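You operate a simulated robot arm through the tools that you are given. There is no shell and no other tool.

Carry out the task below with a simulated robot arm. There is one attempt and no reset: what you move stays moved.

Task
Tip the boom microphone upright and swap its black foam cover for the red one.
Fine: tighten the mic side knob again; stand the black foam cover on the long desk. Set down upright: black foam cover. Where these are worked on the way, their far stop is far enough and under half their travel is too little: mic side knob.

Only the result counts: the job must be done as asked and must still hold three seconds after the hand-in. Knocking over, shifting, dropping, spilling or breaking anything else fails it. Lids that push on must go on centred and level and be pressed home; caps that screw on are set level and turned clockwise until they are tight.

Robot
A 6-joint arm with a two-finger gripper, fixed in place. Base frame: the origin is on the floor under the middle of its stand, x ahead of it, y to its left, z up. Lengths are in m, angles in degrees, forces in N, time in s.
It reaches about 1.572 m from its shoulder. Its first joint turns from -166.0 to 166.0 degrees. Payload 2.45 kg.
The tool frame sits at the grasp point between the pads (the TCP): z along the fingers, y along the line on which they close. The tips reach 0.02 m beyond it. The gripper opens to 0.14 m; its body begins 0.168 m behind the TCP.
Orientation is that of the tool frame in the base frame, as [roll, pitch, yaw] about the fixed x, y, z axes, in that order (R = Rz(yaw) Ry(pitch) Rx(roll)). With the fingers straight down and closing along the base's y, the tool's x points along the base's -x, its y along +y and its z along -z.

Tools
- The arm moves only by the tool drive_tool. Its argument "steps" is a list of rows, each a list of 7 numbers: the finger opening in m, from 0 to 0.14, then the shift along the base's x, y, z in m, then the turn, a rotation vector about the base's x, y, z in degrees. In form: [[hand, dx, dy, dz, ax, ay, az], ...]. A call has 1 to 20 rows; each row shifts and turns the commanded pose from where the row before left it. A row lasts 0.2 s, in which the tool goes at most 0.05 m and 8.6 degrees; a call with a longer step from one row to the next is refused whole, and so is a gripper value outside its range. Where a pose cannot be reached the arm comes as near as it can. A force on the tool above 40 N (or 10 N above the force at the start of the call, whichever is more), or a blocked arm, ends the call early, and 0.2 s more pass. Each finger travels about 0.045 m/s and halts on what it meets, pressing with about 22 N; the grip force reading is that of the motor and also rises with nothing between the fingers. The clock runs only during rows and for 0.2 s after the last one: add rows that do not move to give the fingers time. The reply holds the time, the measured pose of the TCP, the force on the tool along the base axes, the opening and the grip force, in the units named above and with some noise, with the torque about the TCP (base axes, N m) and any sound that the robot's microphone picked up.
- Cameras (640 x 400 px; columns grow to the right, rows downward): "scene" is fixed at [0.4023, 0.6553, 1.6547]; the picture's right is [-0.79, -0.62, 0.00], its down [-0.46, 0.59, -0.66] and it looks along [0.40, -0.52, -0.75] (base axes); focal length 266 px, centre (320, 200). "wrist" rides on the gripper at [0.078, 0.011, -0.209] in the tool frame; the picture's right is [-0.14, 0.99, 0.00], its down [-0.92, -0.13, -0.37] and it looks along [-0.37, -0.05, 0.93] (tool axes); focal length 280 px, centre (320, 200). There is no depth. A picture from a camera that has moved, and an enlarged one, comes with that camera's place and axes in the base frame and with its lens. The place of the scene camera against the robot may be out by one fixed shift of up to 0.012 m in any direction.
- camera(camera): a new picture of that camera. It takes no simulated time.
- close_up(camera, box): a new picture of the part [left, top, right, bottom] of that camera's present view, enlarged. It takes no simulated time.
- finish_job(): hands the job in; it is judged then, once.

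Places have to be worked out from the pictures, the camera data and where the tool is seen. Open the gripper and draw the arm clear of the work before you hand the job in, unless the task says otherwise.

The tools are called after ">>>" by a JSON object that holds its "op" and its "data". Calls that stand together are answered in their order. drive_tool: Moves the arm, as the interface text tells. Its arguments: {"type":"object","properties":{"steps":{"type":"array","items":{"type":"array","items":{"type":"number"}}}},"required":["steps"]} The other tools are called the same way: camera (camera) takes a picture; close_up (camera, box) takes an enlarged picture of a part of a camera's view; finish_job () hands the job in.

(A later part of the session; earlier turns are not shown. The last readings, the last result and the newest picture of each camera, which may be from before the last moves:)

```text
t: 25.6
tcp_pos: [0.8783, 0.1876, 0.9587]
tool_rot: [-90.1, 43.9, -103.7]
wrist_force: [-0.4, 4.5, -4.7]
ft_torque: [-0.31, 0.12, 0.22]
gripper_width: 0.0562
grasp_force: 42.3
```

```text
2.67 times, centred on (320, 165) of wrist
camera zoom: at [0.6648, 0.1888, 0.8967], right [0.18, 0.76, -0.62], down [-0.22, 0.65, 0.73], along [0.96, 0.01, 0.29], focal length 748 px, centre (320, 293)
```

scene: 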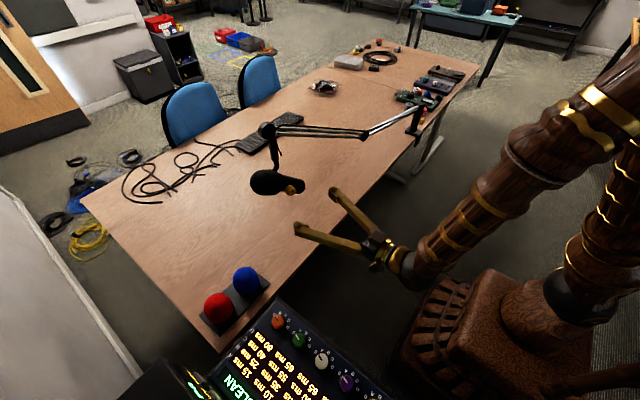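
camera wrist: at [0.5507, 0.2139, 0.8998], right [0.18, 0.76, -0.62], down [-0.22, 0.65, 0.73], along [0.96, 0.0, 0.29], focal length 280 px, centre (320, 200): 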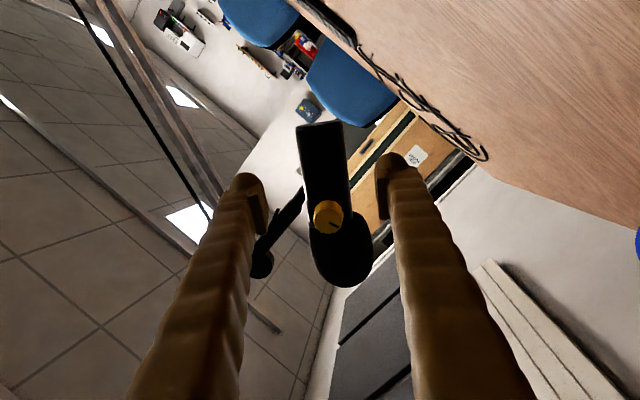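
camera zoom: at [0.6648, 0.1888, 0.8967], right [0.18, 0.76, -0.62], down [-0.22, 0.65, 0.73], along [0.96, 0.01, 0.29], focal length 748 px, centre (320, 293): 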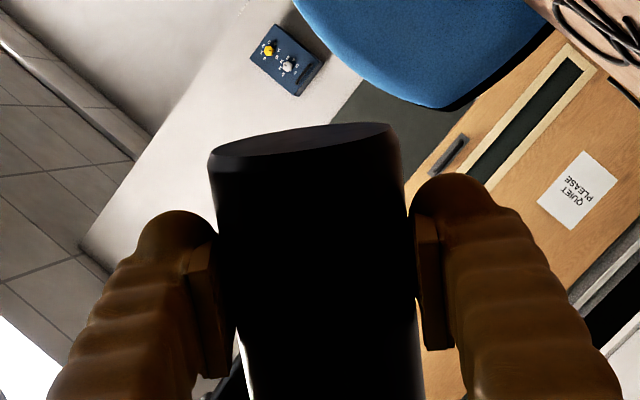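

Held firmly at 56 mm with little load. Now I swing it about the pivot in small steps, checking forces, starting with ~15°.

>>> {"op": "drive_tool", "data": {"steps": [[0.045, 0.0014, 0.0057, -0.005, 7.45, -1.8, 0], [0.045, 0.0015, 0.0062, -0.0041, 7.45, -1.8, 0], [0.045, 0, 0, 0, 0, 0, 0]]}}

>>> {"op": "close_up", "data": {"camera": "scene", "box": [235, 130, 335, 210]}}

>>> {"op": "close_up", "data": {"camera": "wrist", "box": [220, 90, 420, 240]}}

```text
t: 26.4
tcp_pos: [0.8807, 0.1982, 0.9489]
tool_rot: [-89.9, 59.3, -103.4]
wrist_force: [-2.7, 12.0, -1.2]
ft_torque: [-0.52, 0.02, -0.68]
gripper_width: 0.0563
grasp_force: 45.2
```

```text
5.00 times, centred on (285, 170) of scene
camera zoom: at [0.4023, 0.6553, 1.6547], right [-0.79, -0.62, 0.0], down [-0.46, 0.59, -0.66], along [0.4, -0.52, -0.75], focal length 1328 px, centre (495, 350)
```

zoom: 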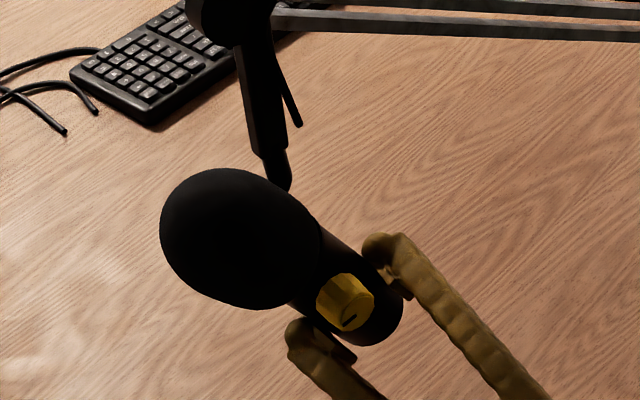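

```text
2.67 times, centred on (320, 165) of wrist
camera zoom: at [0.6722, 0.2181, 0.8761], right [0.21, 0.9, -0.39], down [-0.27, 0.44, 0.86], along [0.94, -0.08, 0.34], focal length 748 px, centre (320, 293)
```

zoom: 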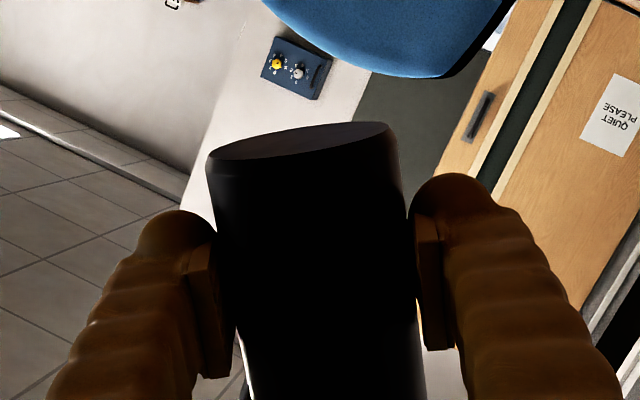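

The mic tips along nicely with modest force. Continuing the next ~15°.

>>> {"op": "drive_tool", "data": {"steps": [[0.045, 0.0016, 0.0072, -0.0032, 7.45, -1.8, 0], [0.045, 0.0017, 0.0074, -0.0023, 7.45, -1.8, 0], [0.045, 0, 0, 0, 0, 0, 0]]}}

>>> {"op": "close_up", "data": {"camera": "scene", "box": [235, 130, 335, 210]}}

```text
t: 27.2
tcp_pos: [0.8853, 0.2128, 0.942]
tool_rot: [-90.4, 74.6, -104.1]
wrist_force: [-12.3, -0.1, -19.1]
ft_torque: [-0.06, 0.81, -0.87]
gripper_width: 0.0564
grasp_force: 45.3
```

```text
5.00 times, centred on (285, 170) of scene
camera zoom: at [0.4023, 0.6553, 1.6547], right [-0.79, -0.62, 0.0], down [-0.46, 0.59, -0.66], along [0.4, -0.52, -0.75], focal length 1328 px, centre (495, 350)
```

zoom: 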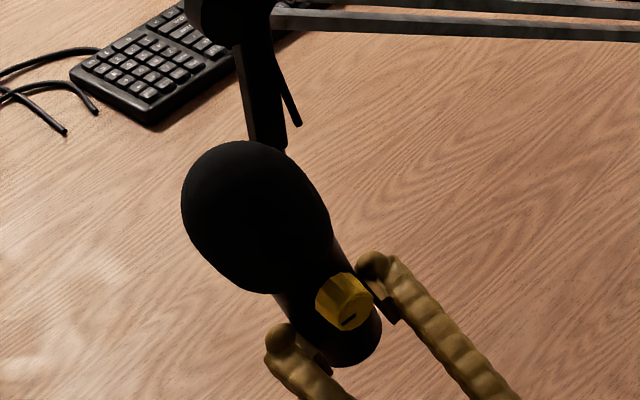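

Force mainly downward (-19 N in z), so I lower slightly while completing the last ~15°.

>>> {"op": "drive_tool", "data": {"steps": [[0.045, -0.0006, 0, -0.0012, 0, 0, 0], [0.045, 0.0018, 0.0073, -0.0015, 7.45, -1.8, 0], [0.045, 0.0018, 0.0075, -0.0004, 7.45, -1.8, 0], [0.045, 0, 0, 0, 0, 0, 0]]}}

>>> {"op": "camera", "data": {"camera": "wrist"}}

>>> {"op": "close_up", "data": {"camera": "scene", "box": [235, 130, 335, 210]}}

```text
t: 28.2
tcp_pos: [0.8889, 0.2255, 0.9405]
tool_rot: [-84.7, 89.9, -98.2]
wrist_force: [-9.7, 7.3, -16.6]
ft_torque: [-0.2, 0.65, -0.6]
gripper_width: 0.0564
grasp_force: 45.0
```

```text
taken
camera wrist: at [0.6892, 0.2874, 0.8623], right [0.23, 0.96, 0.14], down [-0.39, -0.04, 0.92], along [0.89, -0.27, 0.37], focal length 280 px, centre (320, 200)
```

wrist: 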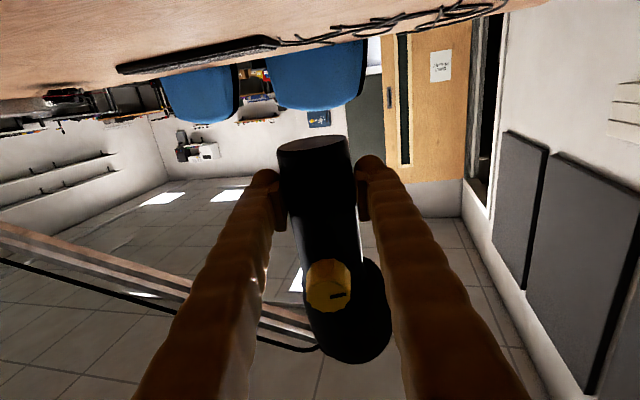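

```text
5.00 times, centred on (285, 170) of scene
camera zoom: at [0.4023, 0.6553, 1.6547], right [-0.79, -0.62, 0.0], down [-0.46, 0.59, -0.66], along [0.4, -0.52, -0.75], focal length 1328 px, centre (495, 350)
```

zoom: 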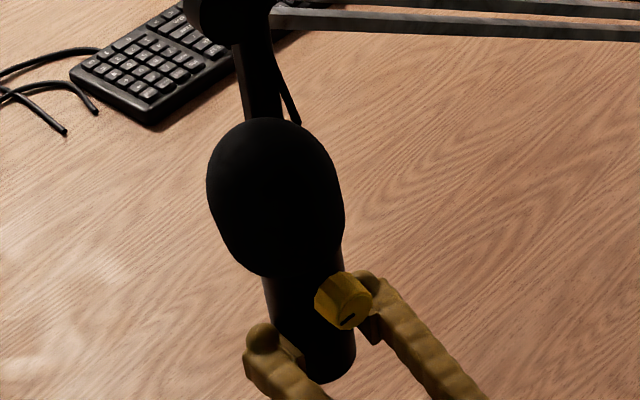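

Near vertical now. Zooming to measure how vertical the mic axis is.

>>> {"op": "close_up", "data": {"camera": "wrist", "box": [240, 120, 440, 380]}}

>>> {"op": "close_up", "data": {"camera": "scene", "box": [255, 130, 335, 210]}}

```text
1.54 times, centred on (340, 250) of wrist
camera zoom: at [0.6892, 0.2874, 0.8623], right [0.23, 0.96, 0.14], down [-0.39, -0.04, 0.92], along [0.89, -0.27, 0.37], focal length 431 px, centre (289, 123)
```

zoom: 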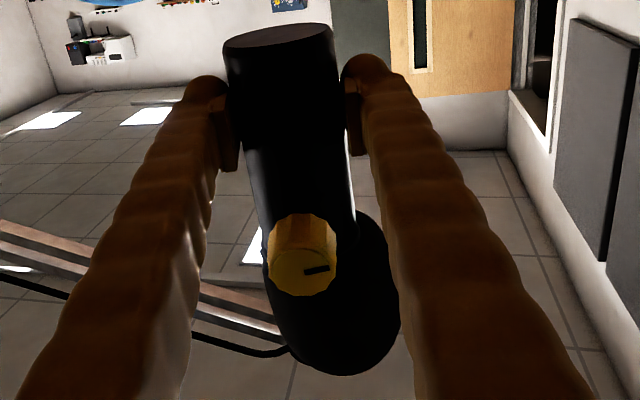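

```text
5.00 times, centred on (295, 170) of scene
camera zoom: at [0.4023, 0.6553, 1.6547], right [-0.79, -0.62, 0.0], down [-0.46, 0.59, -0.66], along [0.4, -0.52, -0.75], focal length 1328 px, centre (445, 350)
```

zoom: 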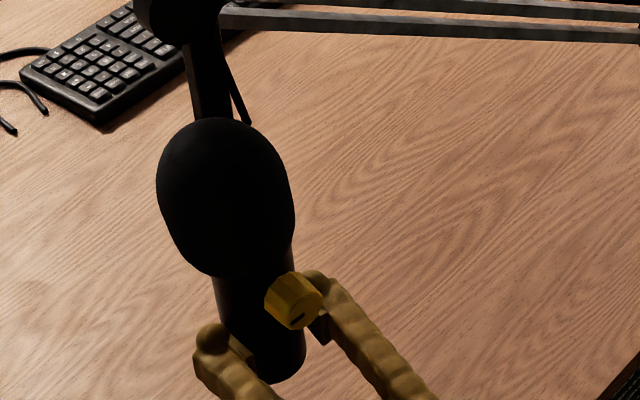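

The body slope in the image (0.149) matches the expected slope of a true vertical (0.151), so the mic is upright within ~1.5°. I'll ease the residual load, open, and back straight off.

>>> {"op": "drive_tool", "data": {"steps": [[0.045, -0.0005, 0, -0.0012, 0, 0, 0], [0.09, 0, 0, 0, 0, 0, 0], [0.09, 0, 0, 0, 0, 0, 0], [0.09, 0, 0, 0, 0, 0, 0], [0.09, -0.0194, 0.0047, 0, 0, 0, 0], [0.09, -0.0292, 0.0071, 0, 0, 0, 0], [0.09, -0.0292, 0.0071, 0, 0, 0, 0], [0.09, -0.0292, 0.0071, 0, 0, 0, 0], [0.09, -0.0194, 0.0047, 0, 0, 0, 0], [0.09, 0, 0, 0, 0, 0, 0]]}}

>>> {"op": "camera", "data": {"camera": "wrist"}}

>>> {"op": "close_up", "data": {"camera": "scene", "box": [255, 130, 335, 210]}}

```text
t: 30.4
tcp_pos: [0.7706, 0.2682, 0.9569]
tool_rot: [-109.1, 89.4, -122.8]
wrist_force: [-0.3, 0.6, 0.3]
ft_torque: [0.0, 0.04, 0.02]
gripper_width: 0.0898
grasp_force: 0.1
out of reach, approached as far as the arm can: row 7, 8, 9
```

```text
taken
camera wrist: at [0.571, 0.3275, 0.8792], right [0.23, 0.96, 0.13], down [-0.38, -0.03, 0.92], along [0.89, -0.27, 0.36], focal length 280 px, centre (320, 200)
```

wrist: 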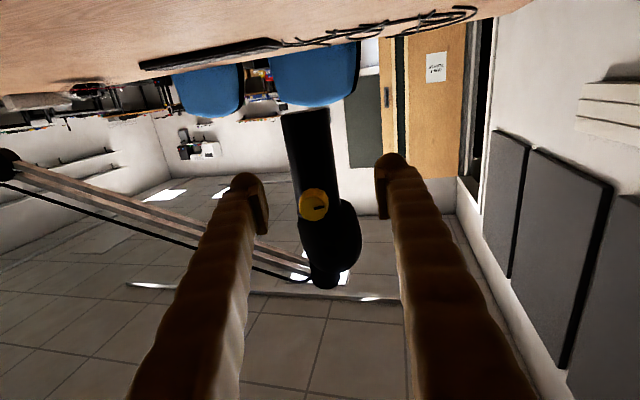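

```text
5.00 times, centred on (295, 170) of scene
camera zoom: at [0.4023, 0.6553, 1.6547], right [-0.79, -0.62, 0.0], down [-0.46, 0.59, -0.66], along [0.4, -0.52, -0.75], focal length 1328 px, centre (445, 350)
```

zoom: 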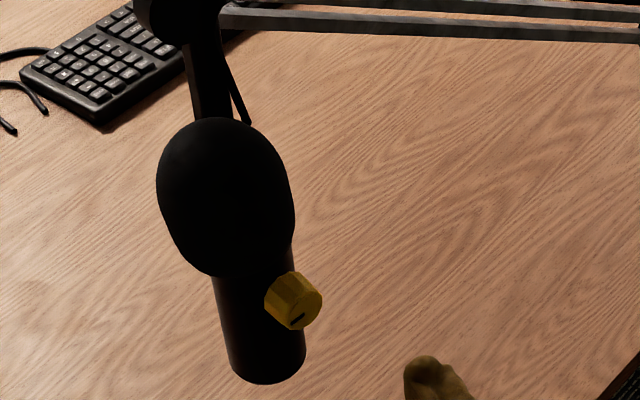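

The mic stays upright on its own. Zooming once more to double-check its verticality from this standoff.

>>> {"op": "close_up", "data": {"camera": "wrist", "box": [240, 95, 400, 295]}}

>>> {"op": "close_up", "data": {"camera": "wrist", "box": [280, 100, 360, 220]}}

```text
2.00 times, centred on (320, 195) of wrist
camera zoom: at [0.571, 0.3275, 0.8792], right [0.23, 0.96, 0.13], down [-0.38, -0.03, 0.92], along [0.89, -0.27, 0.36], focal length 561 px, centre (320, 210)
```

zoom: 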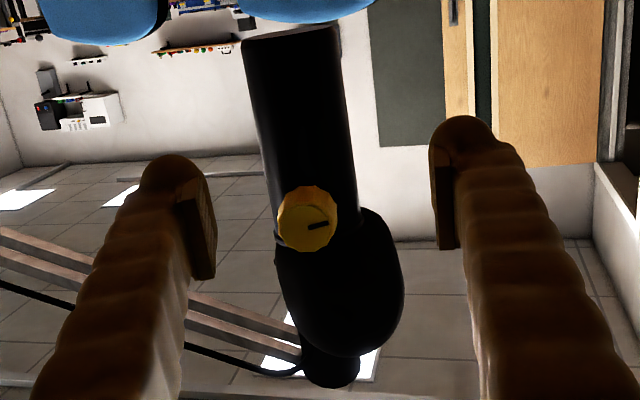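

```text
3.33 times, centred on (320, 160) of wrist
camera zoom: at [0.571, 0.3275, 0.8792], right [0.23, 0.96, 0.13], down [-0.38, -0.03, 0.92], along [0.89, -0.27, 0.36], focal length 935 px, centre (320, 333)
```

zoom: 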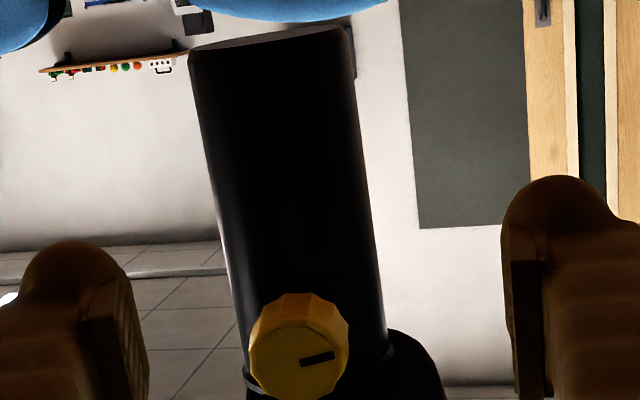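

Body slope 0.154 vs 0.159 expected: upright within about half a degree. Now back to the knob: moving to a standoff on its axis and rolling the tool -50° so a clockwise stroke stays clear of the foam.

>>> {"op": "drive_tool", "data": {"steps": [[0.06, 0.0025, -0.003, 0.0074, -8.1, 1.96, 0], [0.06, 0.0025, -0.003, 0.0074, -8.1, 1.96, 0], [0.06, 0.0025, -0.003, 0.0074, -8.1, 1.96, 0], [0.06, 0.0025, -0.003, 0.0074, -8.1, 1.96, 0], [0.06, 0.0025, -0.003, 0.0074, -8.1, 1.96, 0], [0.06, 0.0023, -0.0032, 0.0073, -8.1, 1.96, 0], [0.06, 0, 0, 0, 0, 0, 0], [0.06, 0, 0, 0, 0, 0, 0]]}}

>>> {"op": "close_up", "data": {"camera": "wrist", "box": [240, 110, 400, 230]}}

>>> {"op": "close_up", "data": {"camera": "scene", "box": [235, 130, 335, 210]}}

```text
t: 32.2
tcp_pos: [0.7846, 0.2501, 1.0003]
tool_rot: [-90.1, 39.7, -103.6]
wrist_force: [0.2, -0.9, -0.1]
ft_torque: [0.01, -0.02, 0.0]
gripper_width: 0.06
grasp_force: 0.0
```

```text
3.33 times, centred on (320, 170) of wrist
camera zoom: at [0.5706, 0.2471, 0.9414], right [0.17, 0.72, -0.67], down [-0.21, 0.69, 0.69], along [0.96, 0.02, 0.27], focal length 935 px, centre (320, 300)
```

zoom: 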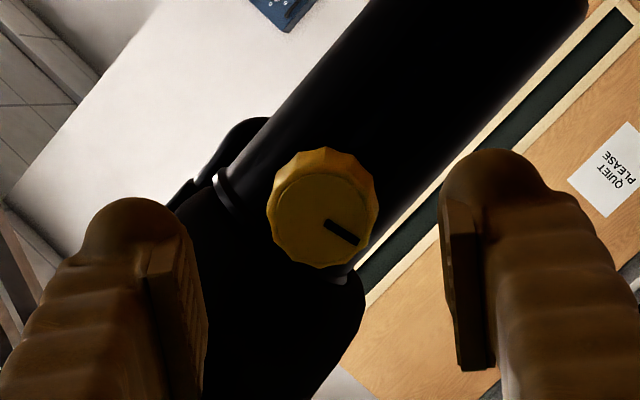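

```text
5.00 times, centred on (285, 170) of scene
camera zoom: at [0.4023, 0.6553, 1.6547], right [-0.79, -0.62, 0.0], down [-0.46, 0.59, -0.66], along [0.4, -0.52, -0.75], focal length 1328 px, centre (495, 350)
```

zoom: 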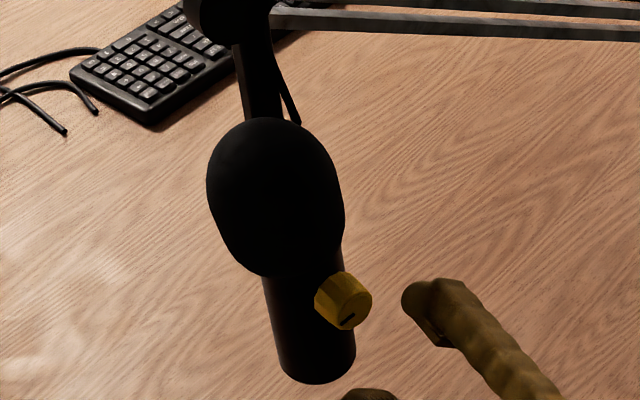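

Well centred. Advancing 4.9 cm and gripping the knob.

>>> {"op": "drive_tool", "data": {"steps": [[0.06, 0.0238, -0.0057, 0, 0, 0, 0], [0.06, 0.0238, -0.0057, 0, 0, 0, 0], [0.06, 0, 0, 0, 0, 0, 0], [0.02, 0, 0, 0, 0, 0, 0], [0.02, 0, 0, 0, 0, 0, 0], [0.02, 0, 0, 0, 0, 0, 0]]}}

>>> {"op": "close_up", "data": {"camera": "wrist", "box": [240, 110, 400, 230]}}

```text
t: 33.6
tcp_pos: [0.8311, 0.2382, 1.0007]
tool_rot: [-90.2, 39.8, -103.5]
wrist_force: [1.9, 12.3, -14.5]
ft_torque: [0.04, 0.17, 0.17]
gripper_width: 0.033
grasp_force: 9.7
```

```text
3.33 times, centred on (320, 170) of wrist
camera zoom: at [0.6161, 0.2353, 0.9425], right [0.17, 0.72, -0.67], down [-0.21, 0.69, 0.69], along [0.96, 0.02, 0.27], focal length 935 px, centre (320, 300)
```

zoom: 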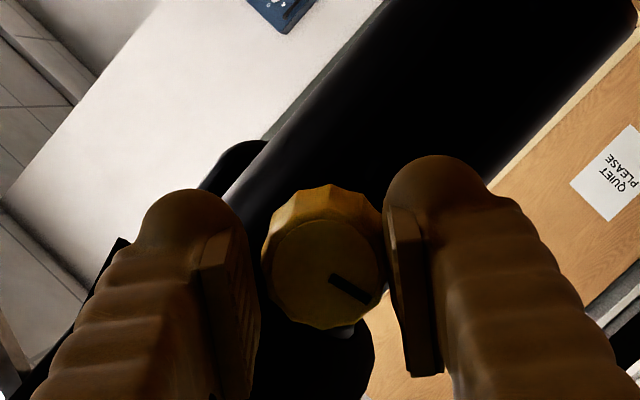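

Relieving the small side load (about 1 mm) and turning clockwise.

>>> {"op": "drive_tool", "data": {"steps": [[0.02, 0.0002, 0.0008, -0.0009, 0, 0, 0], [0.02, 0, 0, 0, 8.26, -2.0, 0], [0.02, 0, 0, 0, 8.26, -2.0, 0], [0.02, 0, 0, 0, 8.26, -2.0, 0], [0.02, 0, 0, 0, 8.26, -2.0, 0], [0.02, 0, 0, 0, 8.26, -2.0, 0]]}}

>>> {"op": "close_up", "data": {"camera": "wrist", "box": [240, 110, 400, 230]}}

>>> {"op": "close_up", "data": {"camera": "scene", "box": [235, 130, 335, 210]}}

```text
t: 34.4
tcp_pos: [0.8311, 0.2396, 0.9983]
tool_rot: [-90.2, 56.4, -103.5]
wrist_force: [-40.8, 5.4, 2.1]
ft_torque: [-0.06, -0.17, 0.51]
gripper_width: 0.006
grasp_force: 23.1
stopped in row 4: the force on the tool passed its limit at 43 N (the readings are from after the stop); the commanded pose is now the measured one
```

```text
3.33 times, centred on (320, 170) of wrist
camera zoom: at [0.6211, 0.2551, 0.9275], right [0.21, 0.88, -0.43], down [-0.26, 0.48, 0.84], along [0.94, -0.06, 0.33], focal length 935 px, centre (320, 300)
```

zoom: 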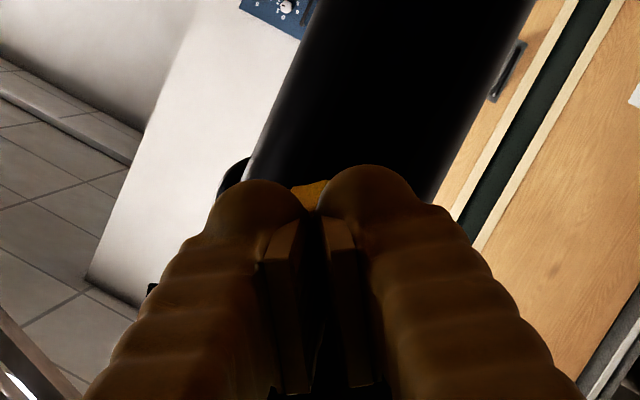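

```text
5.00 times, centred on (285, 170) of scene
camera zoom: at [0.4023, 0.6553, 1.6547], right [-0.79, -0.62, 0.0], down [-0.46, 0.59, -0.66], along [0.4, -0.52, -0.75], focal length 1328 px, centre (495, 350)
```

zoom: 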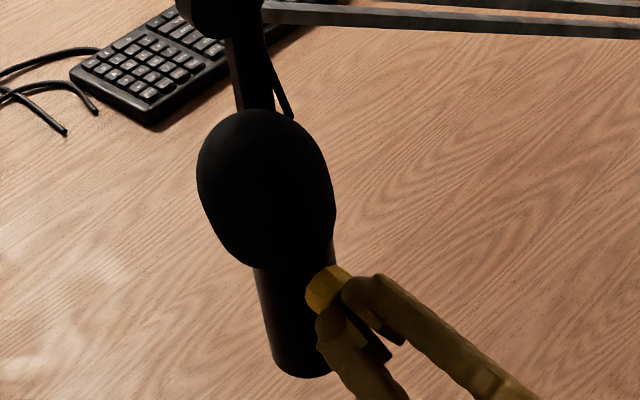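

The fingers slipped off the knob's front edge (grip too shallow) and are now pressing on its face. Backing straight off immediately, then opening and inspecting.

>>> {"op": "drive_tool", "data": {"steps": [[0.006, -0.0194, 0.0047, 0, 0, 0, 0], [0.006, -0.0292, 0.007, 0, 0, 0, 0], [0.06, 0, 0, 0, 0, 0, 0], [0.06, 0, 0, 0, 0, 0, 0], [0.06, 0, 0, 0, 0, 0, 0], [0.06, 0, 0, 0, 0, 0, 0]]}}

>>> {"op": "close_up", "data": {"camera": "wrist", "box": [220, 90, 420, 240]}}

>>> {"op": "close_up", "data": {"camera": "scene", "box": [235, 130, 335, 210]}}

>>> {"op": "camera", "data": {"camera": "scene"}}

```text
t: 35.8
tcp_pos: [0.785, 0.2522, 0.999]
tool_rot: [-90.1, 56.4, -103.5]
wrist_force: [0.2, 0.1, -0.4]
ft_torque: [-0.01, 0.03, -0.01]
gripper_width: 0.0601
grasp_force: 0.1
```

```text
2.67 times, centred on (320, 165) of wrist
camera zoom: at [0.574, 0.2684, 0.9272], right [0.21, 0.88, -0.43], down [-0.26, 0.48, 0.84], along [0.94, -0.06, 0.33], focal length 748 px, centre (320, 293)
```

zoom: 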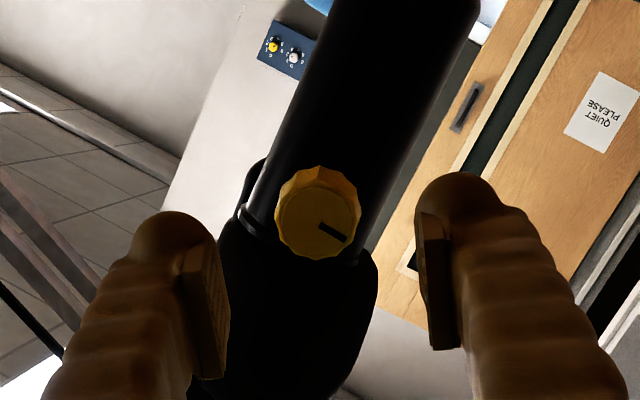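

```text
5.00 times, centred on (285, 170) of scene
camera zoom: at [0.4023, 0.6553, 1.6547], right [-0.79, -0.62, 0.0], down [-0.46, 0.59, -0.66], along [0.4, -0.52, -0.75], focal length 1328 px, centre (495, 350)
```

zoom: 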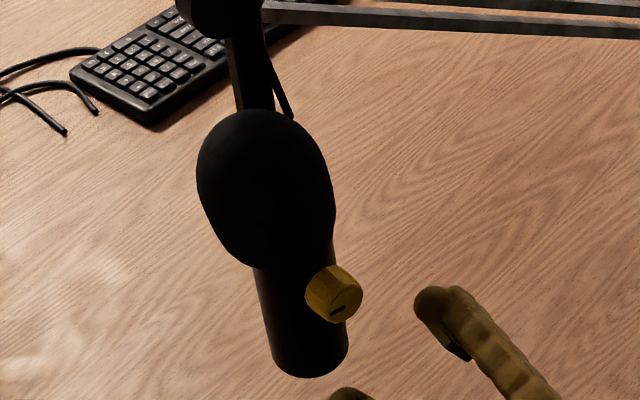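

```text
taken
```

scene: 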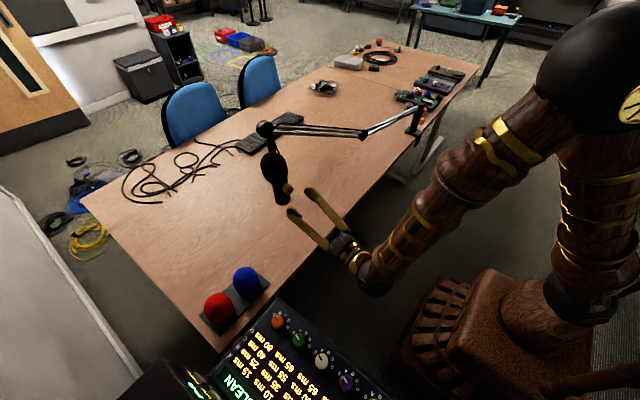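

The boom swivelled back about 1 cm when the tapered knob squeezed out; nothing fell. I'll re-approach centred, roll -27°, and look before gripping deeper this time.

>>> {"op": "drive_tool", "data": {"steps": [[0.06, -0.0003, -0.0012, 0.0008, 6.4, -1.55, 0], [0.06, 0.0194, -0.0047, 0, 0, 0, 0], [0.06, 0.0194, -0.0047, 0, 0, 0, 0], [0.06, 0, 0, 0, 0, 0, 0]]}}

>>> {"op": "close_up", "data": {"camera": "wrist", "box": [240, 110, 400, 230]}}

>>> {"op": "close_up", "data": {"camera": "scene", "box": [245, 140, 325, 200]}}

```text
t: 36.8
tcp_pos: [0.8225, 0.241, 1.0001]
tool_rot: [-90.1, 63.0, -103.6]
wrist_force: [-0.1, -0.2, -0.6]
ft_torque: [-0.01, -0.01, 0.05]
gripper_width: 0.0603
grasp_force: 0.0
```

```text
3.33 times, centred on (320, 170) of wrist
camera zoom: at [0.6139, 0.2652, 0.9256], right [0.22, 0.92, -0.33], down [-0.29, 0.38, 0.88], along [0.93, -0.1, 0.35], focal length 935 px, centre (320, 300)
```

zoom: 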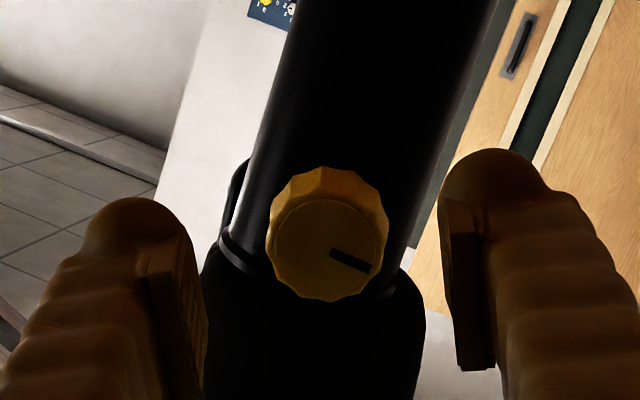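

```text
6.67 times, centred on (285, 170) of scene
camera zoom: at [0.4023, 0.6553, 1.6547], right [-0.79, -0.62, 0.0], down [-0.46, 0.59, -0.66], along [0.4, -0.52, -0.75], focal length 1770 px, centre (553, 400)
```

zoom: 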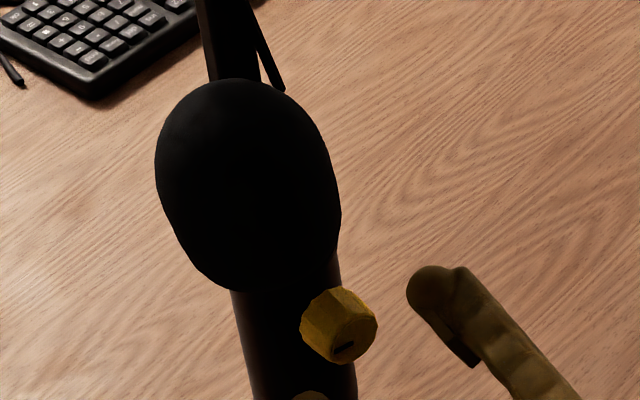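

The face is about 2.1 cm ahead. Advancing 2.2 cm for a deep grip and closing.

>>> {"op": "drive_tool", "data": {"steps": [[0.06, 0.011, -0.0013, -0.0007, 0, 0, 0], [0.06, 0.0107, -0.0026, 0, 0, 0, 0], [0.06, 0, 0, 0, 0, 0, 0]]}}

>>> {"op": "close_up", "data": {"camera": "wrist", "box": [240, 110, 400, 230]}}

>>> {"op": "close_up", "data": {"camera": "scene", "box": [245, 140, 325, 200]}}

```text
t: 37.6
tcp_pos: [0.8446, 0.2379, 0.9995]
tool_rot: [-90.1, 62.9, -103.6]
wrist_force: [0.0, 0.9, 0.5]
ft_torque: [-0.01, 0.01, -0.03]
gripper_width: 0.0601
grasp_force: 0.1
```

```text
3.33 times, centred on (320, 170) of wrist
camera zoom: at [0.6369, 0.2612, 0.9246], right [0.22, 0.92, -0.33], down [-0.29, 0.38, 0.88], along [0.93, -0.1, 0.35], focal length 935 px, centre (320, 300)
```

zoom: 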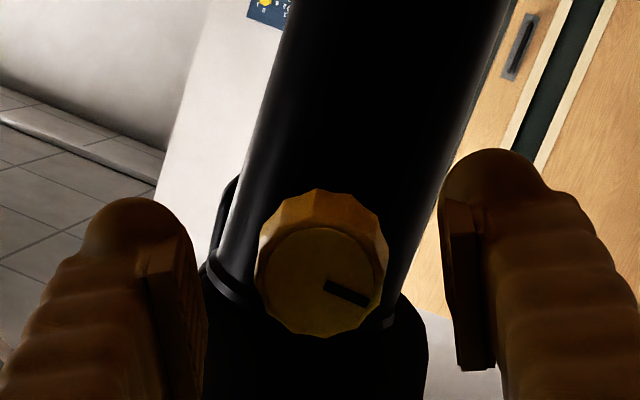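

```text
6.67 times, centred on (285, 170) of scene
camera zoom: at [0.4023, 0.6553, 1.6547], right [-0.79, -0.62, 0.0], down [-0.46, 0.59, -0.66], along [0.4, -0.52, -0.75], focal length 1770 px, centre (553, 400)
```

zoom: 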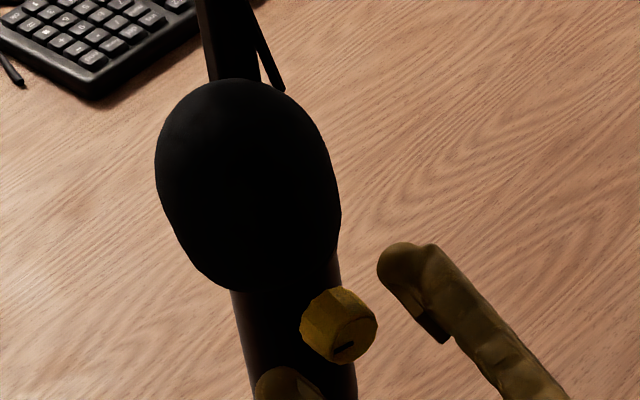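

The fingertips now reach along the full knob. Closing.

>>> {"op": "drive_tool", "data": {"steps": [[0.03, 0, 0, 0, 0, 0, 0], [0.025, 0, 0, 0, 0, 0, 0], [0.025, 0, 0, 0, 0, 0, 0], [0.025, 0, 0, 0, 0, 0, 0], [0.025, 0, 0, 0, 0, 0, 0]]}}

>>> {"op": "close_up", "data": {"camera": "wrist", "box": [240, 110, 400, 230]}}

```text
t: 38.8
tcp_pos: [0.8451, 0.2375, 0.9991]
tool_rot: [-90.1, 63.0, -103.5]
wrist_force: [0.4, -2.5, -0.1]
ft_torque: [0.02, 0.05, 0.06]
gripper_width: 0.0307
grasp_force: 45.1
```

```text
3.33 times, centred on (320, 170) of wrist
camera zoom: at [0.6368, 0.2611, 0.9246], right [0.22, 0.92, -0.33], down [-0.29, 0.38, 0.88], along [0.93, -0.1, 0.35], focal length 935 px, centre (320, 300)
```

zoom: 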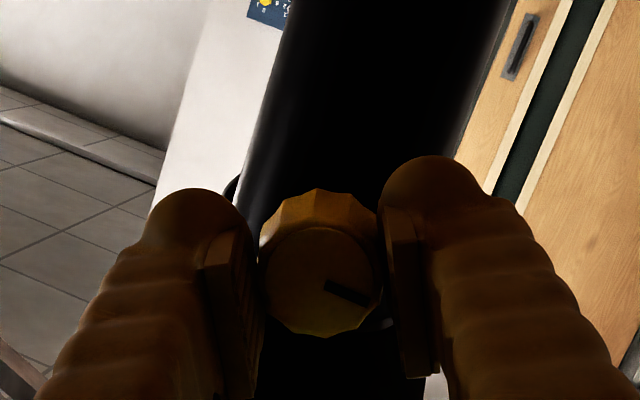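

Firm grip at 30.7 mm with almost no side load. Turning clockwise ~34° first.

>>> {"op": "drive_tool", "data": {"steps": [[0.025, 0, 0, 0, 8.26, -2.0, 0], [0.025, 0, 0, 0, 8.26, -2.0, 0], [0.025, 0, 0, 0, 8.26, -2.0, 0], [0.025, 0, 0, 0, 8.26, -2.0, 0], [0.025, 0, 0, 0, 0, 0, 0]]}}

>>> {"op": "close_up", "data": {"camera": "wrist", "box": [240, 110, 400, 230]}}

>>> {"op": "close_up", "data": {"camera": "scene", "box": [245, 140, 325, 200]}}

```text
t: 40.0
tcp_pos: [0.8443, 0.2381, 0.9995]
tool_rot: [89.5, 85.9, 76.2]
wrist_force: [1.1, 17.4, 5.6]
ft_torque: [-0.04, -0.17, 0.3]
gripper_width: 0.0306
grasp_force: 45.0
out of reach, approached as far as the arm can: row 4
```

```text
3.33 times, centred on (320, 170) of wrist
camera zoom: at [0.6459, 0.3027, 0.9214], right [0.23, 0.95, 0.21], down [-0.4, -0.1, 0.91], along [0.89, -0.29, 0.36], focal length 935 px, centre (320, 300)
```

zoom: 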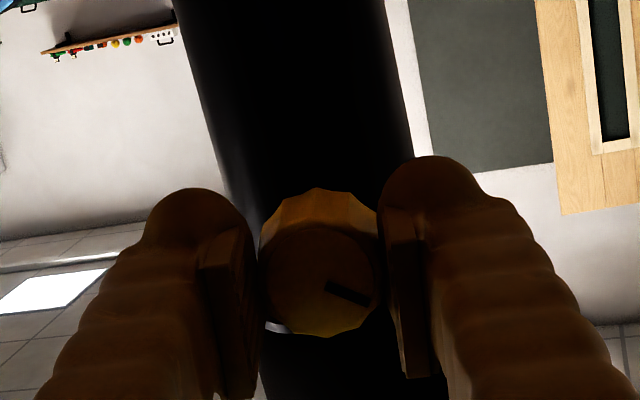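

```text
6.67 times, centred on (285, 170) of scene
camera zoom: at [0.4023, 0.6553, 1.6547], right [-0.79, -0.62, 0.0], down [-0.46, 0.59, -0.66], along [0.4, -0.52, -0.75], focal length 1770 px, centre (553, 400)
```

zoom: 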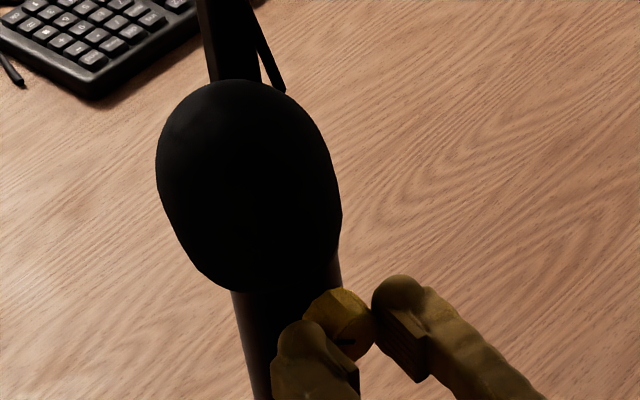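

The knob followed, but the wrist hit its roll limit at about +4°. I'll regrip in 30° strokes: open, back off 3 cm, roll back to -26°, re-advance and grip.

>>> {"op": "drive_tool", "data": {"steps": [[0.06, 0, 0.0005, 0, 0, 0, 0], [0.06, 0, 0, 0, 0, 0, 0], [0.06, -0.0146, 0.0035, 0, 0, 0, 0], [0.06, -0.0146, 0.0035, 0, -7.29, 1.76, 0], [0.06, 0, 0, 0, -7.29, 1.76, 0], [0.06, 0, 0, 0, -7.29, 1.76, 0], [0.06, 0, 0, 0, -7.29, 1.76, 0], [0.06, 0, 0, 0, 0, 0, 0]]}}

>>> {"op": "close_up", "data": {"camera": "wrist", "box": [240, 110, 400, 230]}}

>>> {"op": "close_up", "data": {"camera": "scene", "box": [245, 140, 325, 200]}}

```text
t: 41.8
tcp_pos: [0.8142, 0.2422, 0.9988]
tool_rot: [-90.1, 64.0, -103.6]
wrist_force: [-0.6, -0.1, 0.1]
ft_torque: [-0.01, 0.02, 0.01]
gripper_width: 0.0601
grasp_force: 0.1
```

```text
3.33 times, centred on (320, 170) of wrist
camera zoom: at [0.6065, 0.2688, 0.924], right [0.22, 0.92, -0.31], down [-0.29, 0.37, 0.88], along [0.93, -0.11, 0.35], focal length 935 px, centre (320, 300)
```

zoom: 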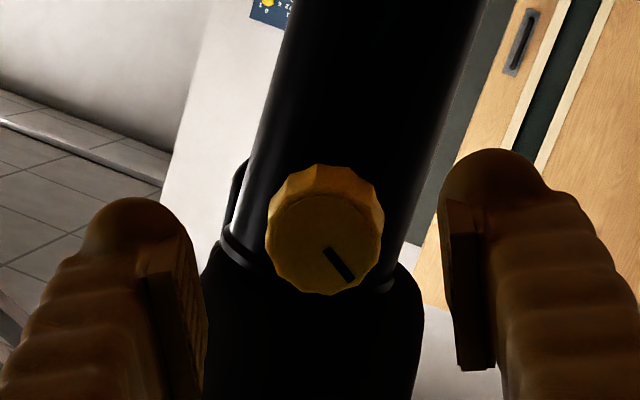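

```text
6.67 times, centred on (285, 170) of scene
camera zoom: at [0.4023, 0.6553, 1.6547], right [-0.79, -0.62, 0.0], down [-0.46, 0.59, -0.66], along [0.4, -0.52, -0.75], focal length 1770 px, centre (553, 400)
```

zoom: 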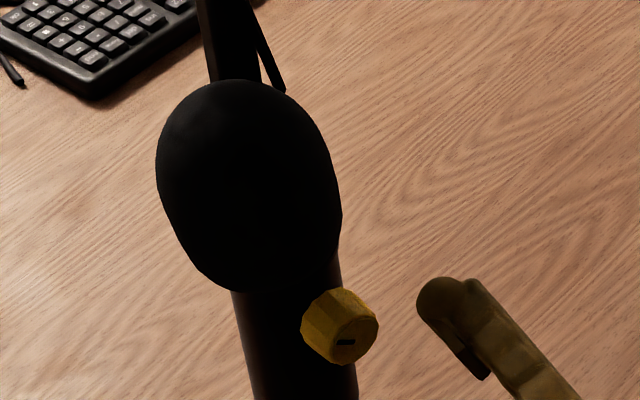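

The mark has advanced as expected (about 57° still to go). Re-advancing with a 2 mm centring shift, gripping, and turning another 30°.

>>> {"op": "drive_tool", "data": {"steps": [[0.06, 0.0105, 0.0, 0, 0, 0, 0], [0.06, 0.0105, -0.0025, 0, 0, 0, 0], [0.06, 0.0101, -0.0025, 0, 0, 0, 0], [0.06, 0, 0, 0, 0, 0, 0], [0.025, 0, 0, 0, 0, 0, 0], [0.025, 0, 0, 0, 0, 0, 0], [0.025, 0, 0, 0, 0, 0, 0], [0.025, 0, 0, 0, 0, 0, 0]]}}

>>> {"op": "close_up", "data": {"camera": "wrist", "box": [240, 110, 400, 230]}}

```text
t: 43.6
tcp_pos: [0.8467, 0.2362, 0.9986]
tool_rot: [-90.0, 64.1, -103.6]
wrist_force: [0.0, -11.4, 6.3]
ft_torque: [0.0, -0.06, -0.06]
gripper_width: 0.0336
grasp_force: 6.4
```

```text
3.33 times, centred on (320, 170) of wrist
camera zoom: at [0.6383, 0.2637, 0.9236], right [0.22, 0.92, -0.31], down [-0.29, 0.37, 0.88], along [0.93, -0.11, 0.35], focal length 935 px, centre (320, 300)
```

zoom: 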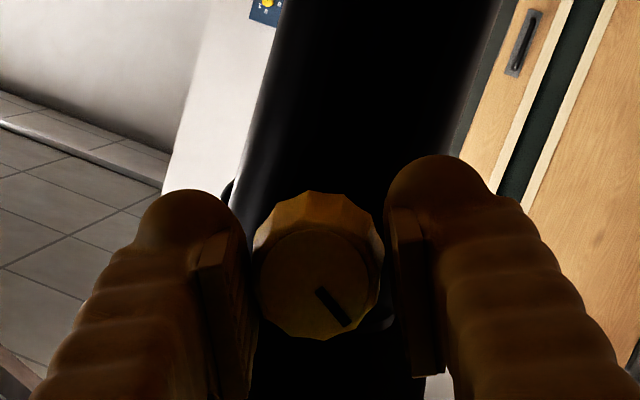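

>>> {"op": "drive_tool", "data": {"steps": [[0.025, -0.0002, -0.0007, 0.0004, 0, 0, 0], [0.025, 0, 0, 0, 0, 0, 0], [0.025, 0, 0, 0, 0, 0, 0]]}}

```text
t: 44.4
tcp_pos: [0.8462, 0.2364, 0.9982]
tool_rot: [-90.1, 64.1, -103.6]
wrist_force: [-0.7, -9.3, 5.6]
ft_torque: [-0.02, -0.03, -0.06]
gripper_width: 0.032
grasp_force: 5.7
```

Only one finger is loading the knob; shifting another ~1.3 mm toward -y to seat both pads.

>>> {"op": "drive_tool", "data": {"steps": [[0.025, -0.0003, -0.0012, 0.0006, 0, 0, 0], [0.025, 0, 0, 0, 0, 0, 0], [0.025, 0, 0, 0, 0, 0, 0]]}}

>>> {"op": "close_up", "data": {"camera": "wrist", "box": [240, 110, 400, 230]}}

```text
t: 45.2
tcp_pos: [0.8456, 0.2353, 1.0005]
tool_rot: [-90.2, 64.1, -103.5]
wrist_force: [-0.8, 2.1, -5.3]
ft_torque: [0.01, 0.17, 0.11]
gripper_width: 0.0305
grasp_force: 44.9
```

```text
3.33 times, centred on (320, 170) of wrist
camera zoom: at [0.6377, 0.2624, 0.9243], right [0.22, 0.93, -0.31], down [-0.29, 0.37, 0.88], along [0.93, -0.11, 0.35], focal length 935 px, centre (320, 300)
```

zoom: 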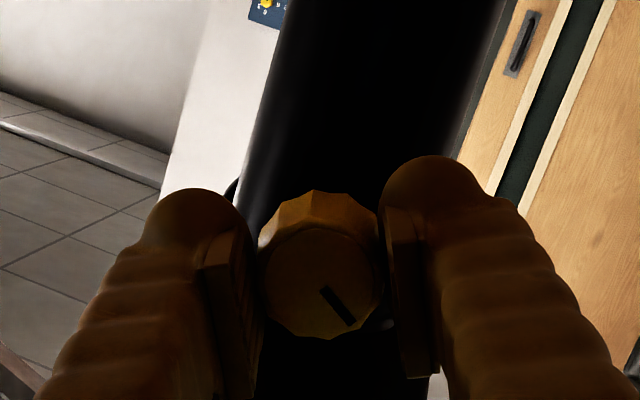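

Now gripped firmly (45 N, 30.5 mm). Turning clockwise 30°.

>>> {"op": "drive_tool", "data": {"steps": [[0.025, 0, 0, 0, 7.29, -1.76, 0], [0.025, 0, 0, 0, 7.29, -1.76, 0], [0.025, 0, 0, 0, 7.29, -1.76, 0], [0.025, 0, 0, 0, 7.0, -1.69, 0], [0.025, 0, 0, 0, 0, 0, 0]]}}

>>> {"op": "close_up", "data": {"camera": "wrist", "box": [240, 110, 400, 230]}}

```text
t: 46.6
tcp_pos: [0.8462, 0.236, 0.999]
tool_rot: [91.4, 86.2, 78.1]
wrist_force: [5.6, 3.5, -2.6]
ft_torque: [-0.01, -0.02, 0.14]
gripper_width: 0.0308
grasp_force: 45.0
stopped in row 5: the force on the tool passed its limit at 41 N (the readings are from after the stop); the commanded pose is now the measured one
```

```text
3.33 times, centred on (320, 170) of wrist
camera zoom: at [0.6478, 0.3018, 0.9223], right [0.23, 0.95, 0.2], down [-0.4, -0.1, 0.91], along [0.89, -0.29, 0.36], focal length 935 px, centre (320, 300)
```

zoom: 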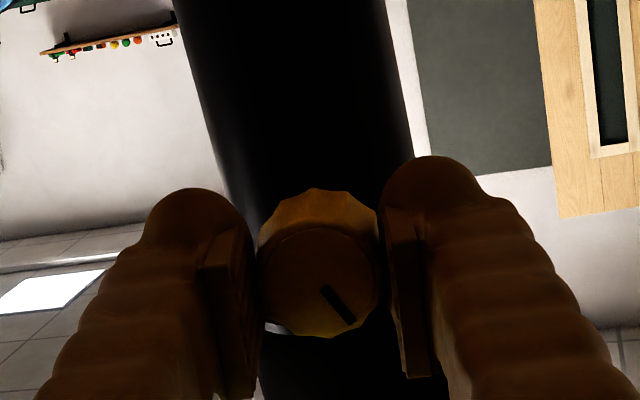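

The knob followed again (about 28° to go). Same regrip cycle.

>>> {"op": "drive_tool", "data": {"steps": [[0.06, 0, 0, 0, 0, 0, 0], [0.06, 0, 0, 0, 0, 0, 0], [0.06, -0.0146, 0.0035, 0, 0, 0, 0], [0.06, -0.0146, 0.0035, 0, -7.29, 1.76, 0], [0.06, 0, 0, 0, -7.29, 1.76, 0], [0.06, 0, 0, 0, -7.29, 1.76, 0], [0.06, 0, 0, 0, -7.29, 1.76, 0], [0.06, 0, 0, 0, 0, 0, 0]]}}

>>> {"op": "close_up", "data": {"camera": "wrist", "box": [240, 110, 400, 230]}}

>>> {"op": "close_up", "data": {"camera": "scene", "box": [245, 140, 325, 200]}}

```text
t: 48.4
tcp_pos: [0.8154, 0.2441, 0.9991]
tool_rot: [-90.5, 63.7, -103.9]
wrist_force: [-0.7, -0.3, -0.4]
ft_torque: [0.03, -0.01, 0.01]
gripper_width: 0.0601
grasp_force: 0.0
```

```text
3.33 times, centred on (320, 170) of wrist
camera zoom: at [0.6086, 0.2687, 0.9254], right [0.22, 0.92, -0.31], down [-0.29, 0.37, 0.88], along [0.93, -0.1, 0.35], focal length 935 px, centre (320, 300)
```

zoom: 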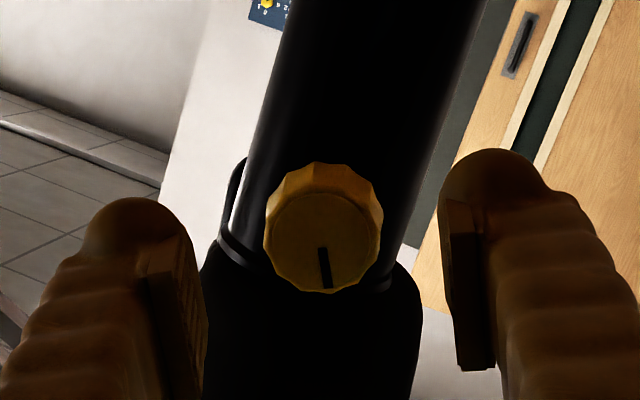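

```text
6.67 times, centred on (285, 170) of scene
camera zoom: at [0.4023, 0.6553, 1.6547], right [-0.79, -0.62, 0.0], down [-0.46, 0.59, -0.66], along [0.4, -0.52, -0.75], focal length 1770 px, centre (553, 400)
```

zoom: 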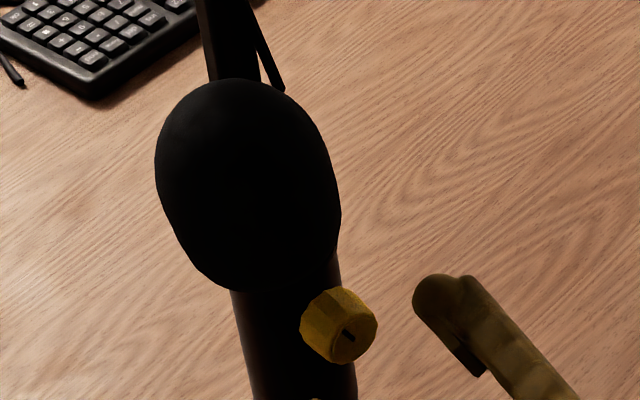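

>>> {"op": "drive_tool", "data": {"steps": [[0.06, 0.0102, -0.0026, 0.0003, 0, 0, 0], [0.06, 0.0102, -0.0026, 0.0003, 0, 0, 0], [0.06, 0.0102, -0.0026, 0.0003, 0, 0, 0], [0.06, 0, 0, 0, 0, 0, 0], [0.025, 0, 0, 0, 0, 0, 0], [0.025, 0, 0, 0, 0, 0, 0], [0.025, 0, 0, 0, 0, 0, 0], [0.025, 0, 0, 0, 0, 0, 0], [0.025, 0, 0, 0, 0, 0, 0]]}}

>>> {"op": "close_up", "data": {"camera": "wrist", "box": [240, 110, 400, 230]}}

```text
t: 50.4
tcp_pos: [0.8465, 0.2364, 1.003]
tool_rot: [-90.4, 63.7, -103.8]
wrist_force: [-0.4, 11.2, -6.6]
ft_torque: [0.06, 0.13, 0.17]
gripper_width: 0.0341
grasp_force: 6.8
```

```text
3.33 times, centred on (320, 170) of wrist
camera zoom: at [0.639, 0.2619, 0.9276], right [0.22, 0.92, -0.31], down [-0.29, 0.37, 0.88], along [0.93, -0.1, 0.35], focal length 935 px, centre (320, 300)
```

zoom: 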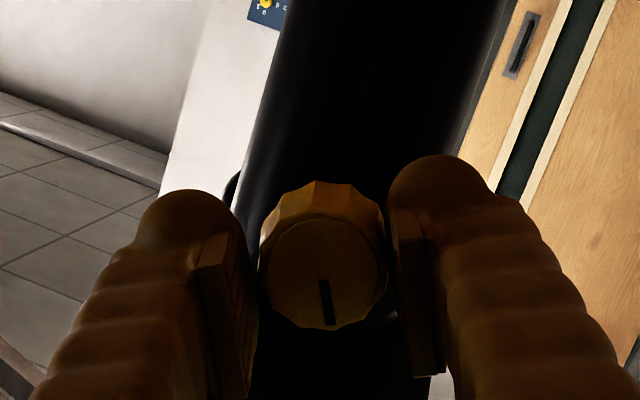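

Right pad touching first this time; shifting ~1.7 mm toward +y/-z to seat both pads.

>>> {"op": "drive_tool", "data": {"steps": [[0.025, 0.0003, 0.001, -0.0012, 0, 0, 0], [0.025, 0, 0.0004, -0.0005, 0, 0, 0], [0.025, 0, 0, 0, 0, 0, 0], [0.025, 0, 0, 0, 0, 0, 0]]}}

```text
t: 51.4
tcp_pos: [0.8486, 0.2361, 1.0003]
tool_rot: [-90.1, 64.0, -103.8]
wrist_force: [0.0, -11.9, 18.4]
ft_torque: [-0.08, -0.19, -0.06]
gripper_width: 0.0309
grasp_force: 45.1
```

Gripped. Easing the residual and turning another 29°, watching for a torque rise at the tight stop.

>>> {"op": "drive_tool", "data": {"steps": [[0.025, 0, -0.0005, 0.0009, 0, 0, 0], [0.025, 0, 0, 0, 7.29, -1.76, 0], [0.025, 0, 0, 0, 7.29, -1.76, 0], [0.025, 0, 0, 0, 7.29, -1.76, 0]]}}

>>> {"op": "close_up", "data": {"camera": "wrist", "box": [240, 110, 400, 230]}}

```text
t: 52.4
tcp_pos: [0.8473, 0.2373, 1.0021]
tool_rot: [-91.3, 86.3, -104.7]
wrist_force: [2.6, -5.4, 16.5]
ft_torque: [0.03, 0.0, 0.04]
gripper_width: 0.0309
grasp_force: 45.3
```

```text
3.33 times, centred on (320, 170) of wrist
camera zoom: at [0.6465, 0.292, 0.9221], right [0.23, 0.97, 0.08], down [-0.37, 0.02, 0.93], along [0.9, -0.24, 0.37], focal length 935 px, centre (320, 300)
```

zoom: 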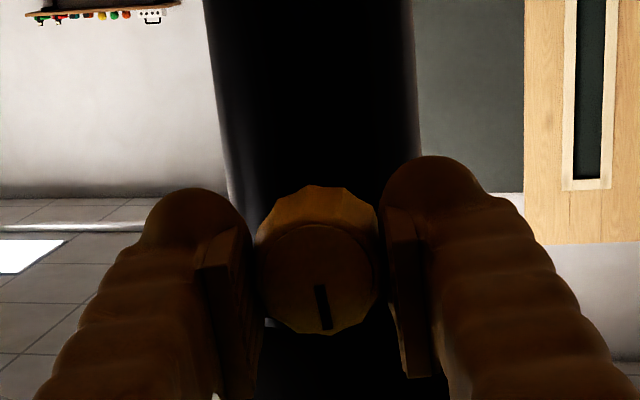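

>>> {"op": "drive_tool", "data": {"steps": [[0.025, 0, 0, 0.0005, 3.4, -0.82, 0], [0.025, 0, 0, 0, 3.4, -0.82, 0], [0.025, 0, 0, 0, 0, 0, 0]]}}

>>> {"op": "close_up", "data": {"camera": "wrist", "box": [240, 110, 400, 230]}}

```text
t: 53.2
tcp_pos: [0.8482, 0.2368, 1.0007]
tool_rot: [90.7, 86.6, 77.3]
wrist_force: [-9.2, -4.7, 19.4]
ft_torque: [-0.06, -0.34, -0.04]
gripper_width: 0.0311
grasp_force: 45.0
```

```text
3.33 times, centred on (320, 170) of wrist
camera zoom: at [0.6497, 0.301, 0.9231], right [0.23, 0.95, 0.2], down [-0.4, -0.09, 0.91], along [0.89, -0.29, 0.36], focal length 935 px, centre (320, 300)
```

zoom: 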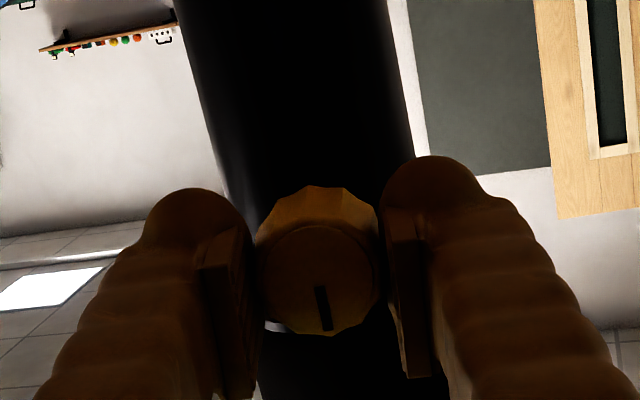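

The mark is back at about its starting angle, but no clear torque rise yet. One more regrip stroke to make sure it's tight.

>>> {"op": "drive_tool", "data": {"steps": [[0.06, 0, 0, 0, 0, 0, 0], [0.06, 0, 0, 0, 0, 0, 0], [0.06, -0.0146, 0.0035, 0, 0, 0, 0], [0.06, -0.0146, 0.0035, 0, -7.29, 1.76, 0], [0.06, 0, 0, 0, -7.29, 1.76, 0], [0.06, 0, 0, 0, -7.29, 1.76, 0], [0.06, 0, 0, 0, -7.29, 1.76, 0], [0.06, 0, 0, 0, 0, 0, 0]]}}

>>> {"op": "close_up", "data": {"camera": "wrist", "box": [240, 110, 400, 230]}}

>>> {"op": "close_up", "data": {"camera": "scene", "box": [245, 140, 325, 200]}}

```text
t: 55.0
tcp_pos: [0.8194, 0.2449, 1.0014]
tool_rot: [-90.4, 63.2, -103.7]
wrist_force: [-0.7, 0.4, 0.1]
ft_torque: [-0.03, 0.0, -0.05]
gripper_width: 0.0603
grasp_force: 0.1
```

```text
3.33 times, centred on (320, 170) of wrist
camera zoom: at [0.6107, 0.2691, 0.9263], right [0.22, 0.92, -0.32], down [-0.29, 0.38, 0.88], along [0.93, -0.1, 0.35], focal length 935 px, centre (320, 300)
```

zoom: 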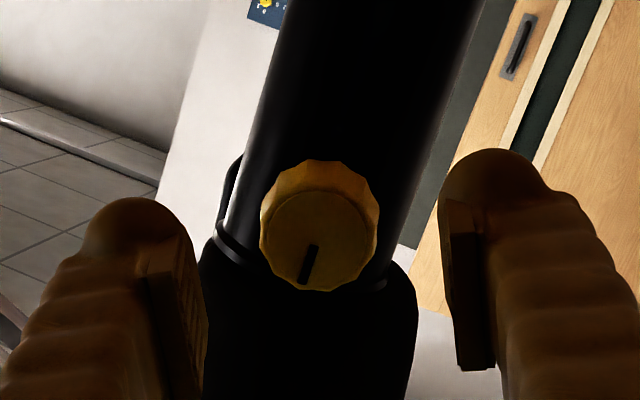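

```text
6.67 times, centred on (285, 170) of scene
camera zoom: at [0.4023, 0.6553, 1.6547], right [-0.79, -0.62, 0.0], down [-0.46, 0.59, -0.66], along [0.4, -0.52, -0.75], focal length 1770 px, centre (553, 400)
```

zoom: 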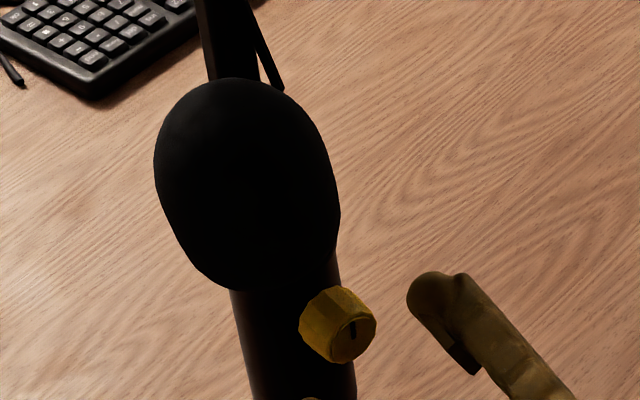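

>>> {"op": "drive_tool", "data": {"steps": [[0.06, 0.0095, -0.0028, 0, 0, 0, 0], [0.06, 0.0095, -0.0028, 0, 0, 0, 0], [0.06, 0.0095, -0.0028, 0, 0, 0, 0], [0.06, 0, 0, 0, 0, 0, 0], [0.025, 0, 0, 0, 0, 0, 0], [0.025, 0, 0, 0, 0, 0, 0], [0.025, 0, 0, 0, 0, 0, 0], [0.025, 0, 0, 0, 0, 0, 0], [0.025, 0, 0, 0, 0, 0, 0]]}}

>>> {"op": "close_up", "data": {"camera": "wrist", "box": [240, 110, 400, 230]}}

```text
t: 57.0
tcp_pos: [0.8458, 0.2342, 1.0008]
tool_rot: [-90.4, 63.2, -103.7]
wrist_force: [-0.5, 13.6, -5.5]
ft_torque: [0.01, 0.07, 0.23]
gripper_width: 0.0352
grasp_force: 7.3
```

```text
3.33 times, centred on (320, 170) of wrist
camera zoom: at [0.6377, 0.2597, 0.9256], right [0.22, 0.92, -0.32], down [-0.29, 0.38, 0.88], along [0.93, -0.1, 0.35], focal length 935 px, centre (320, 300)
```

zoom: 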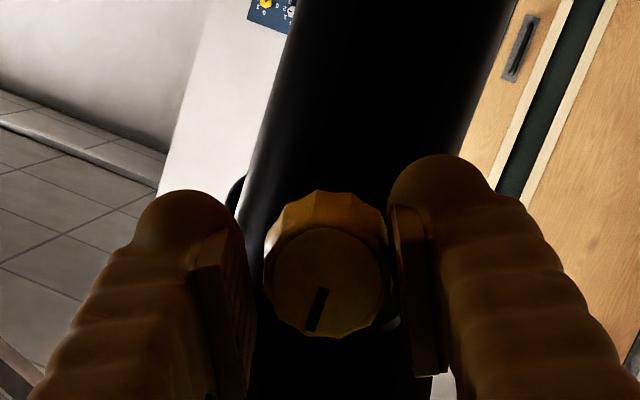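

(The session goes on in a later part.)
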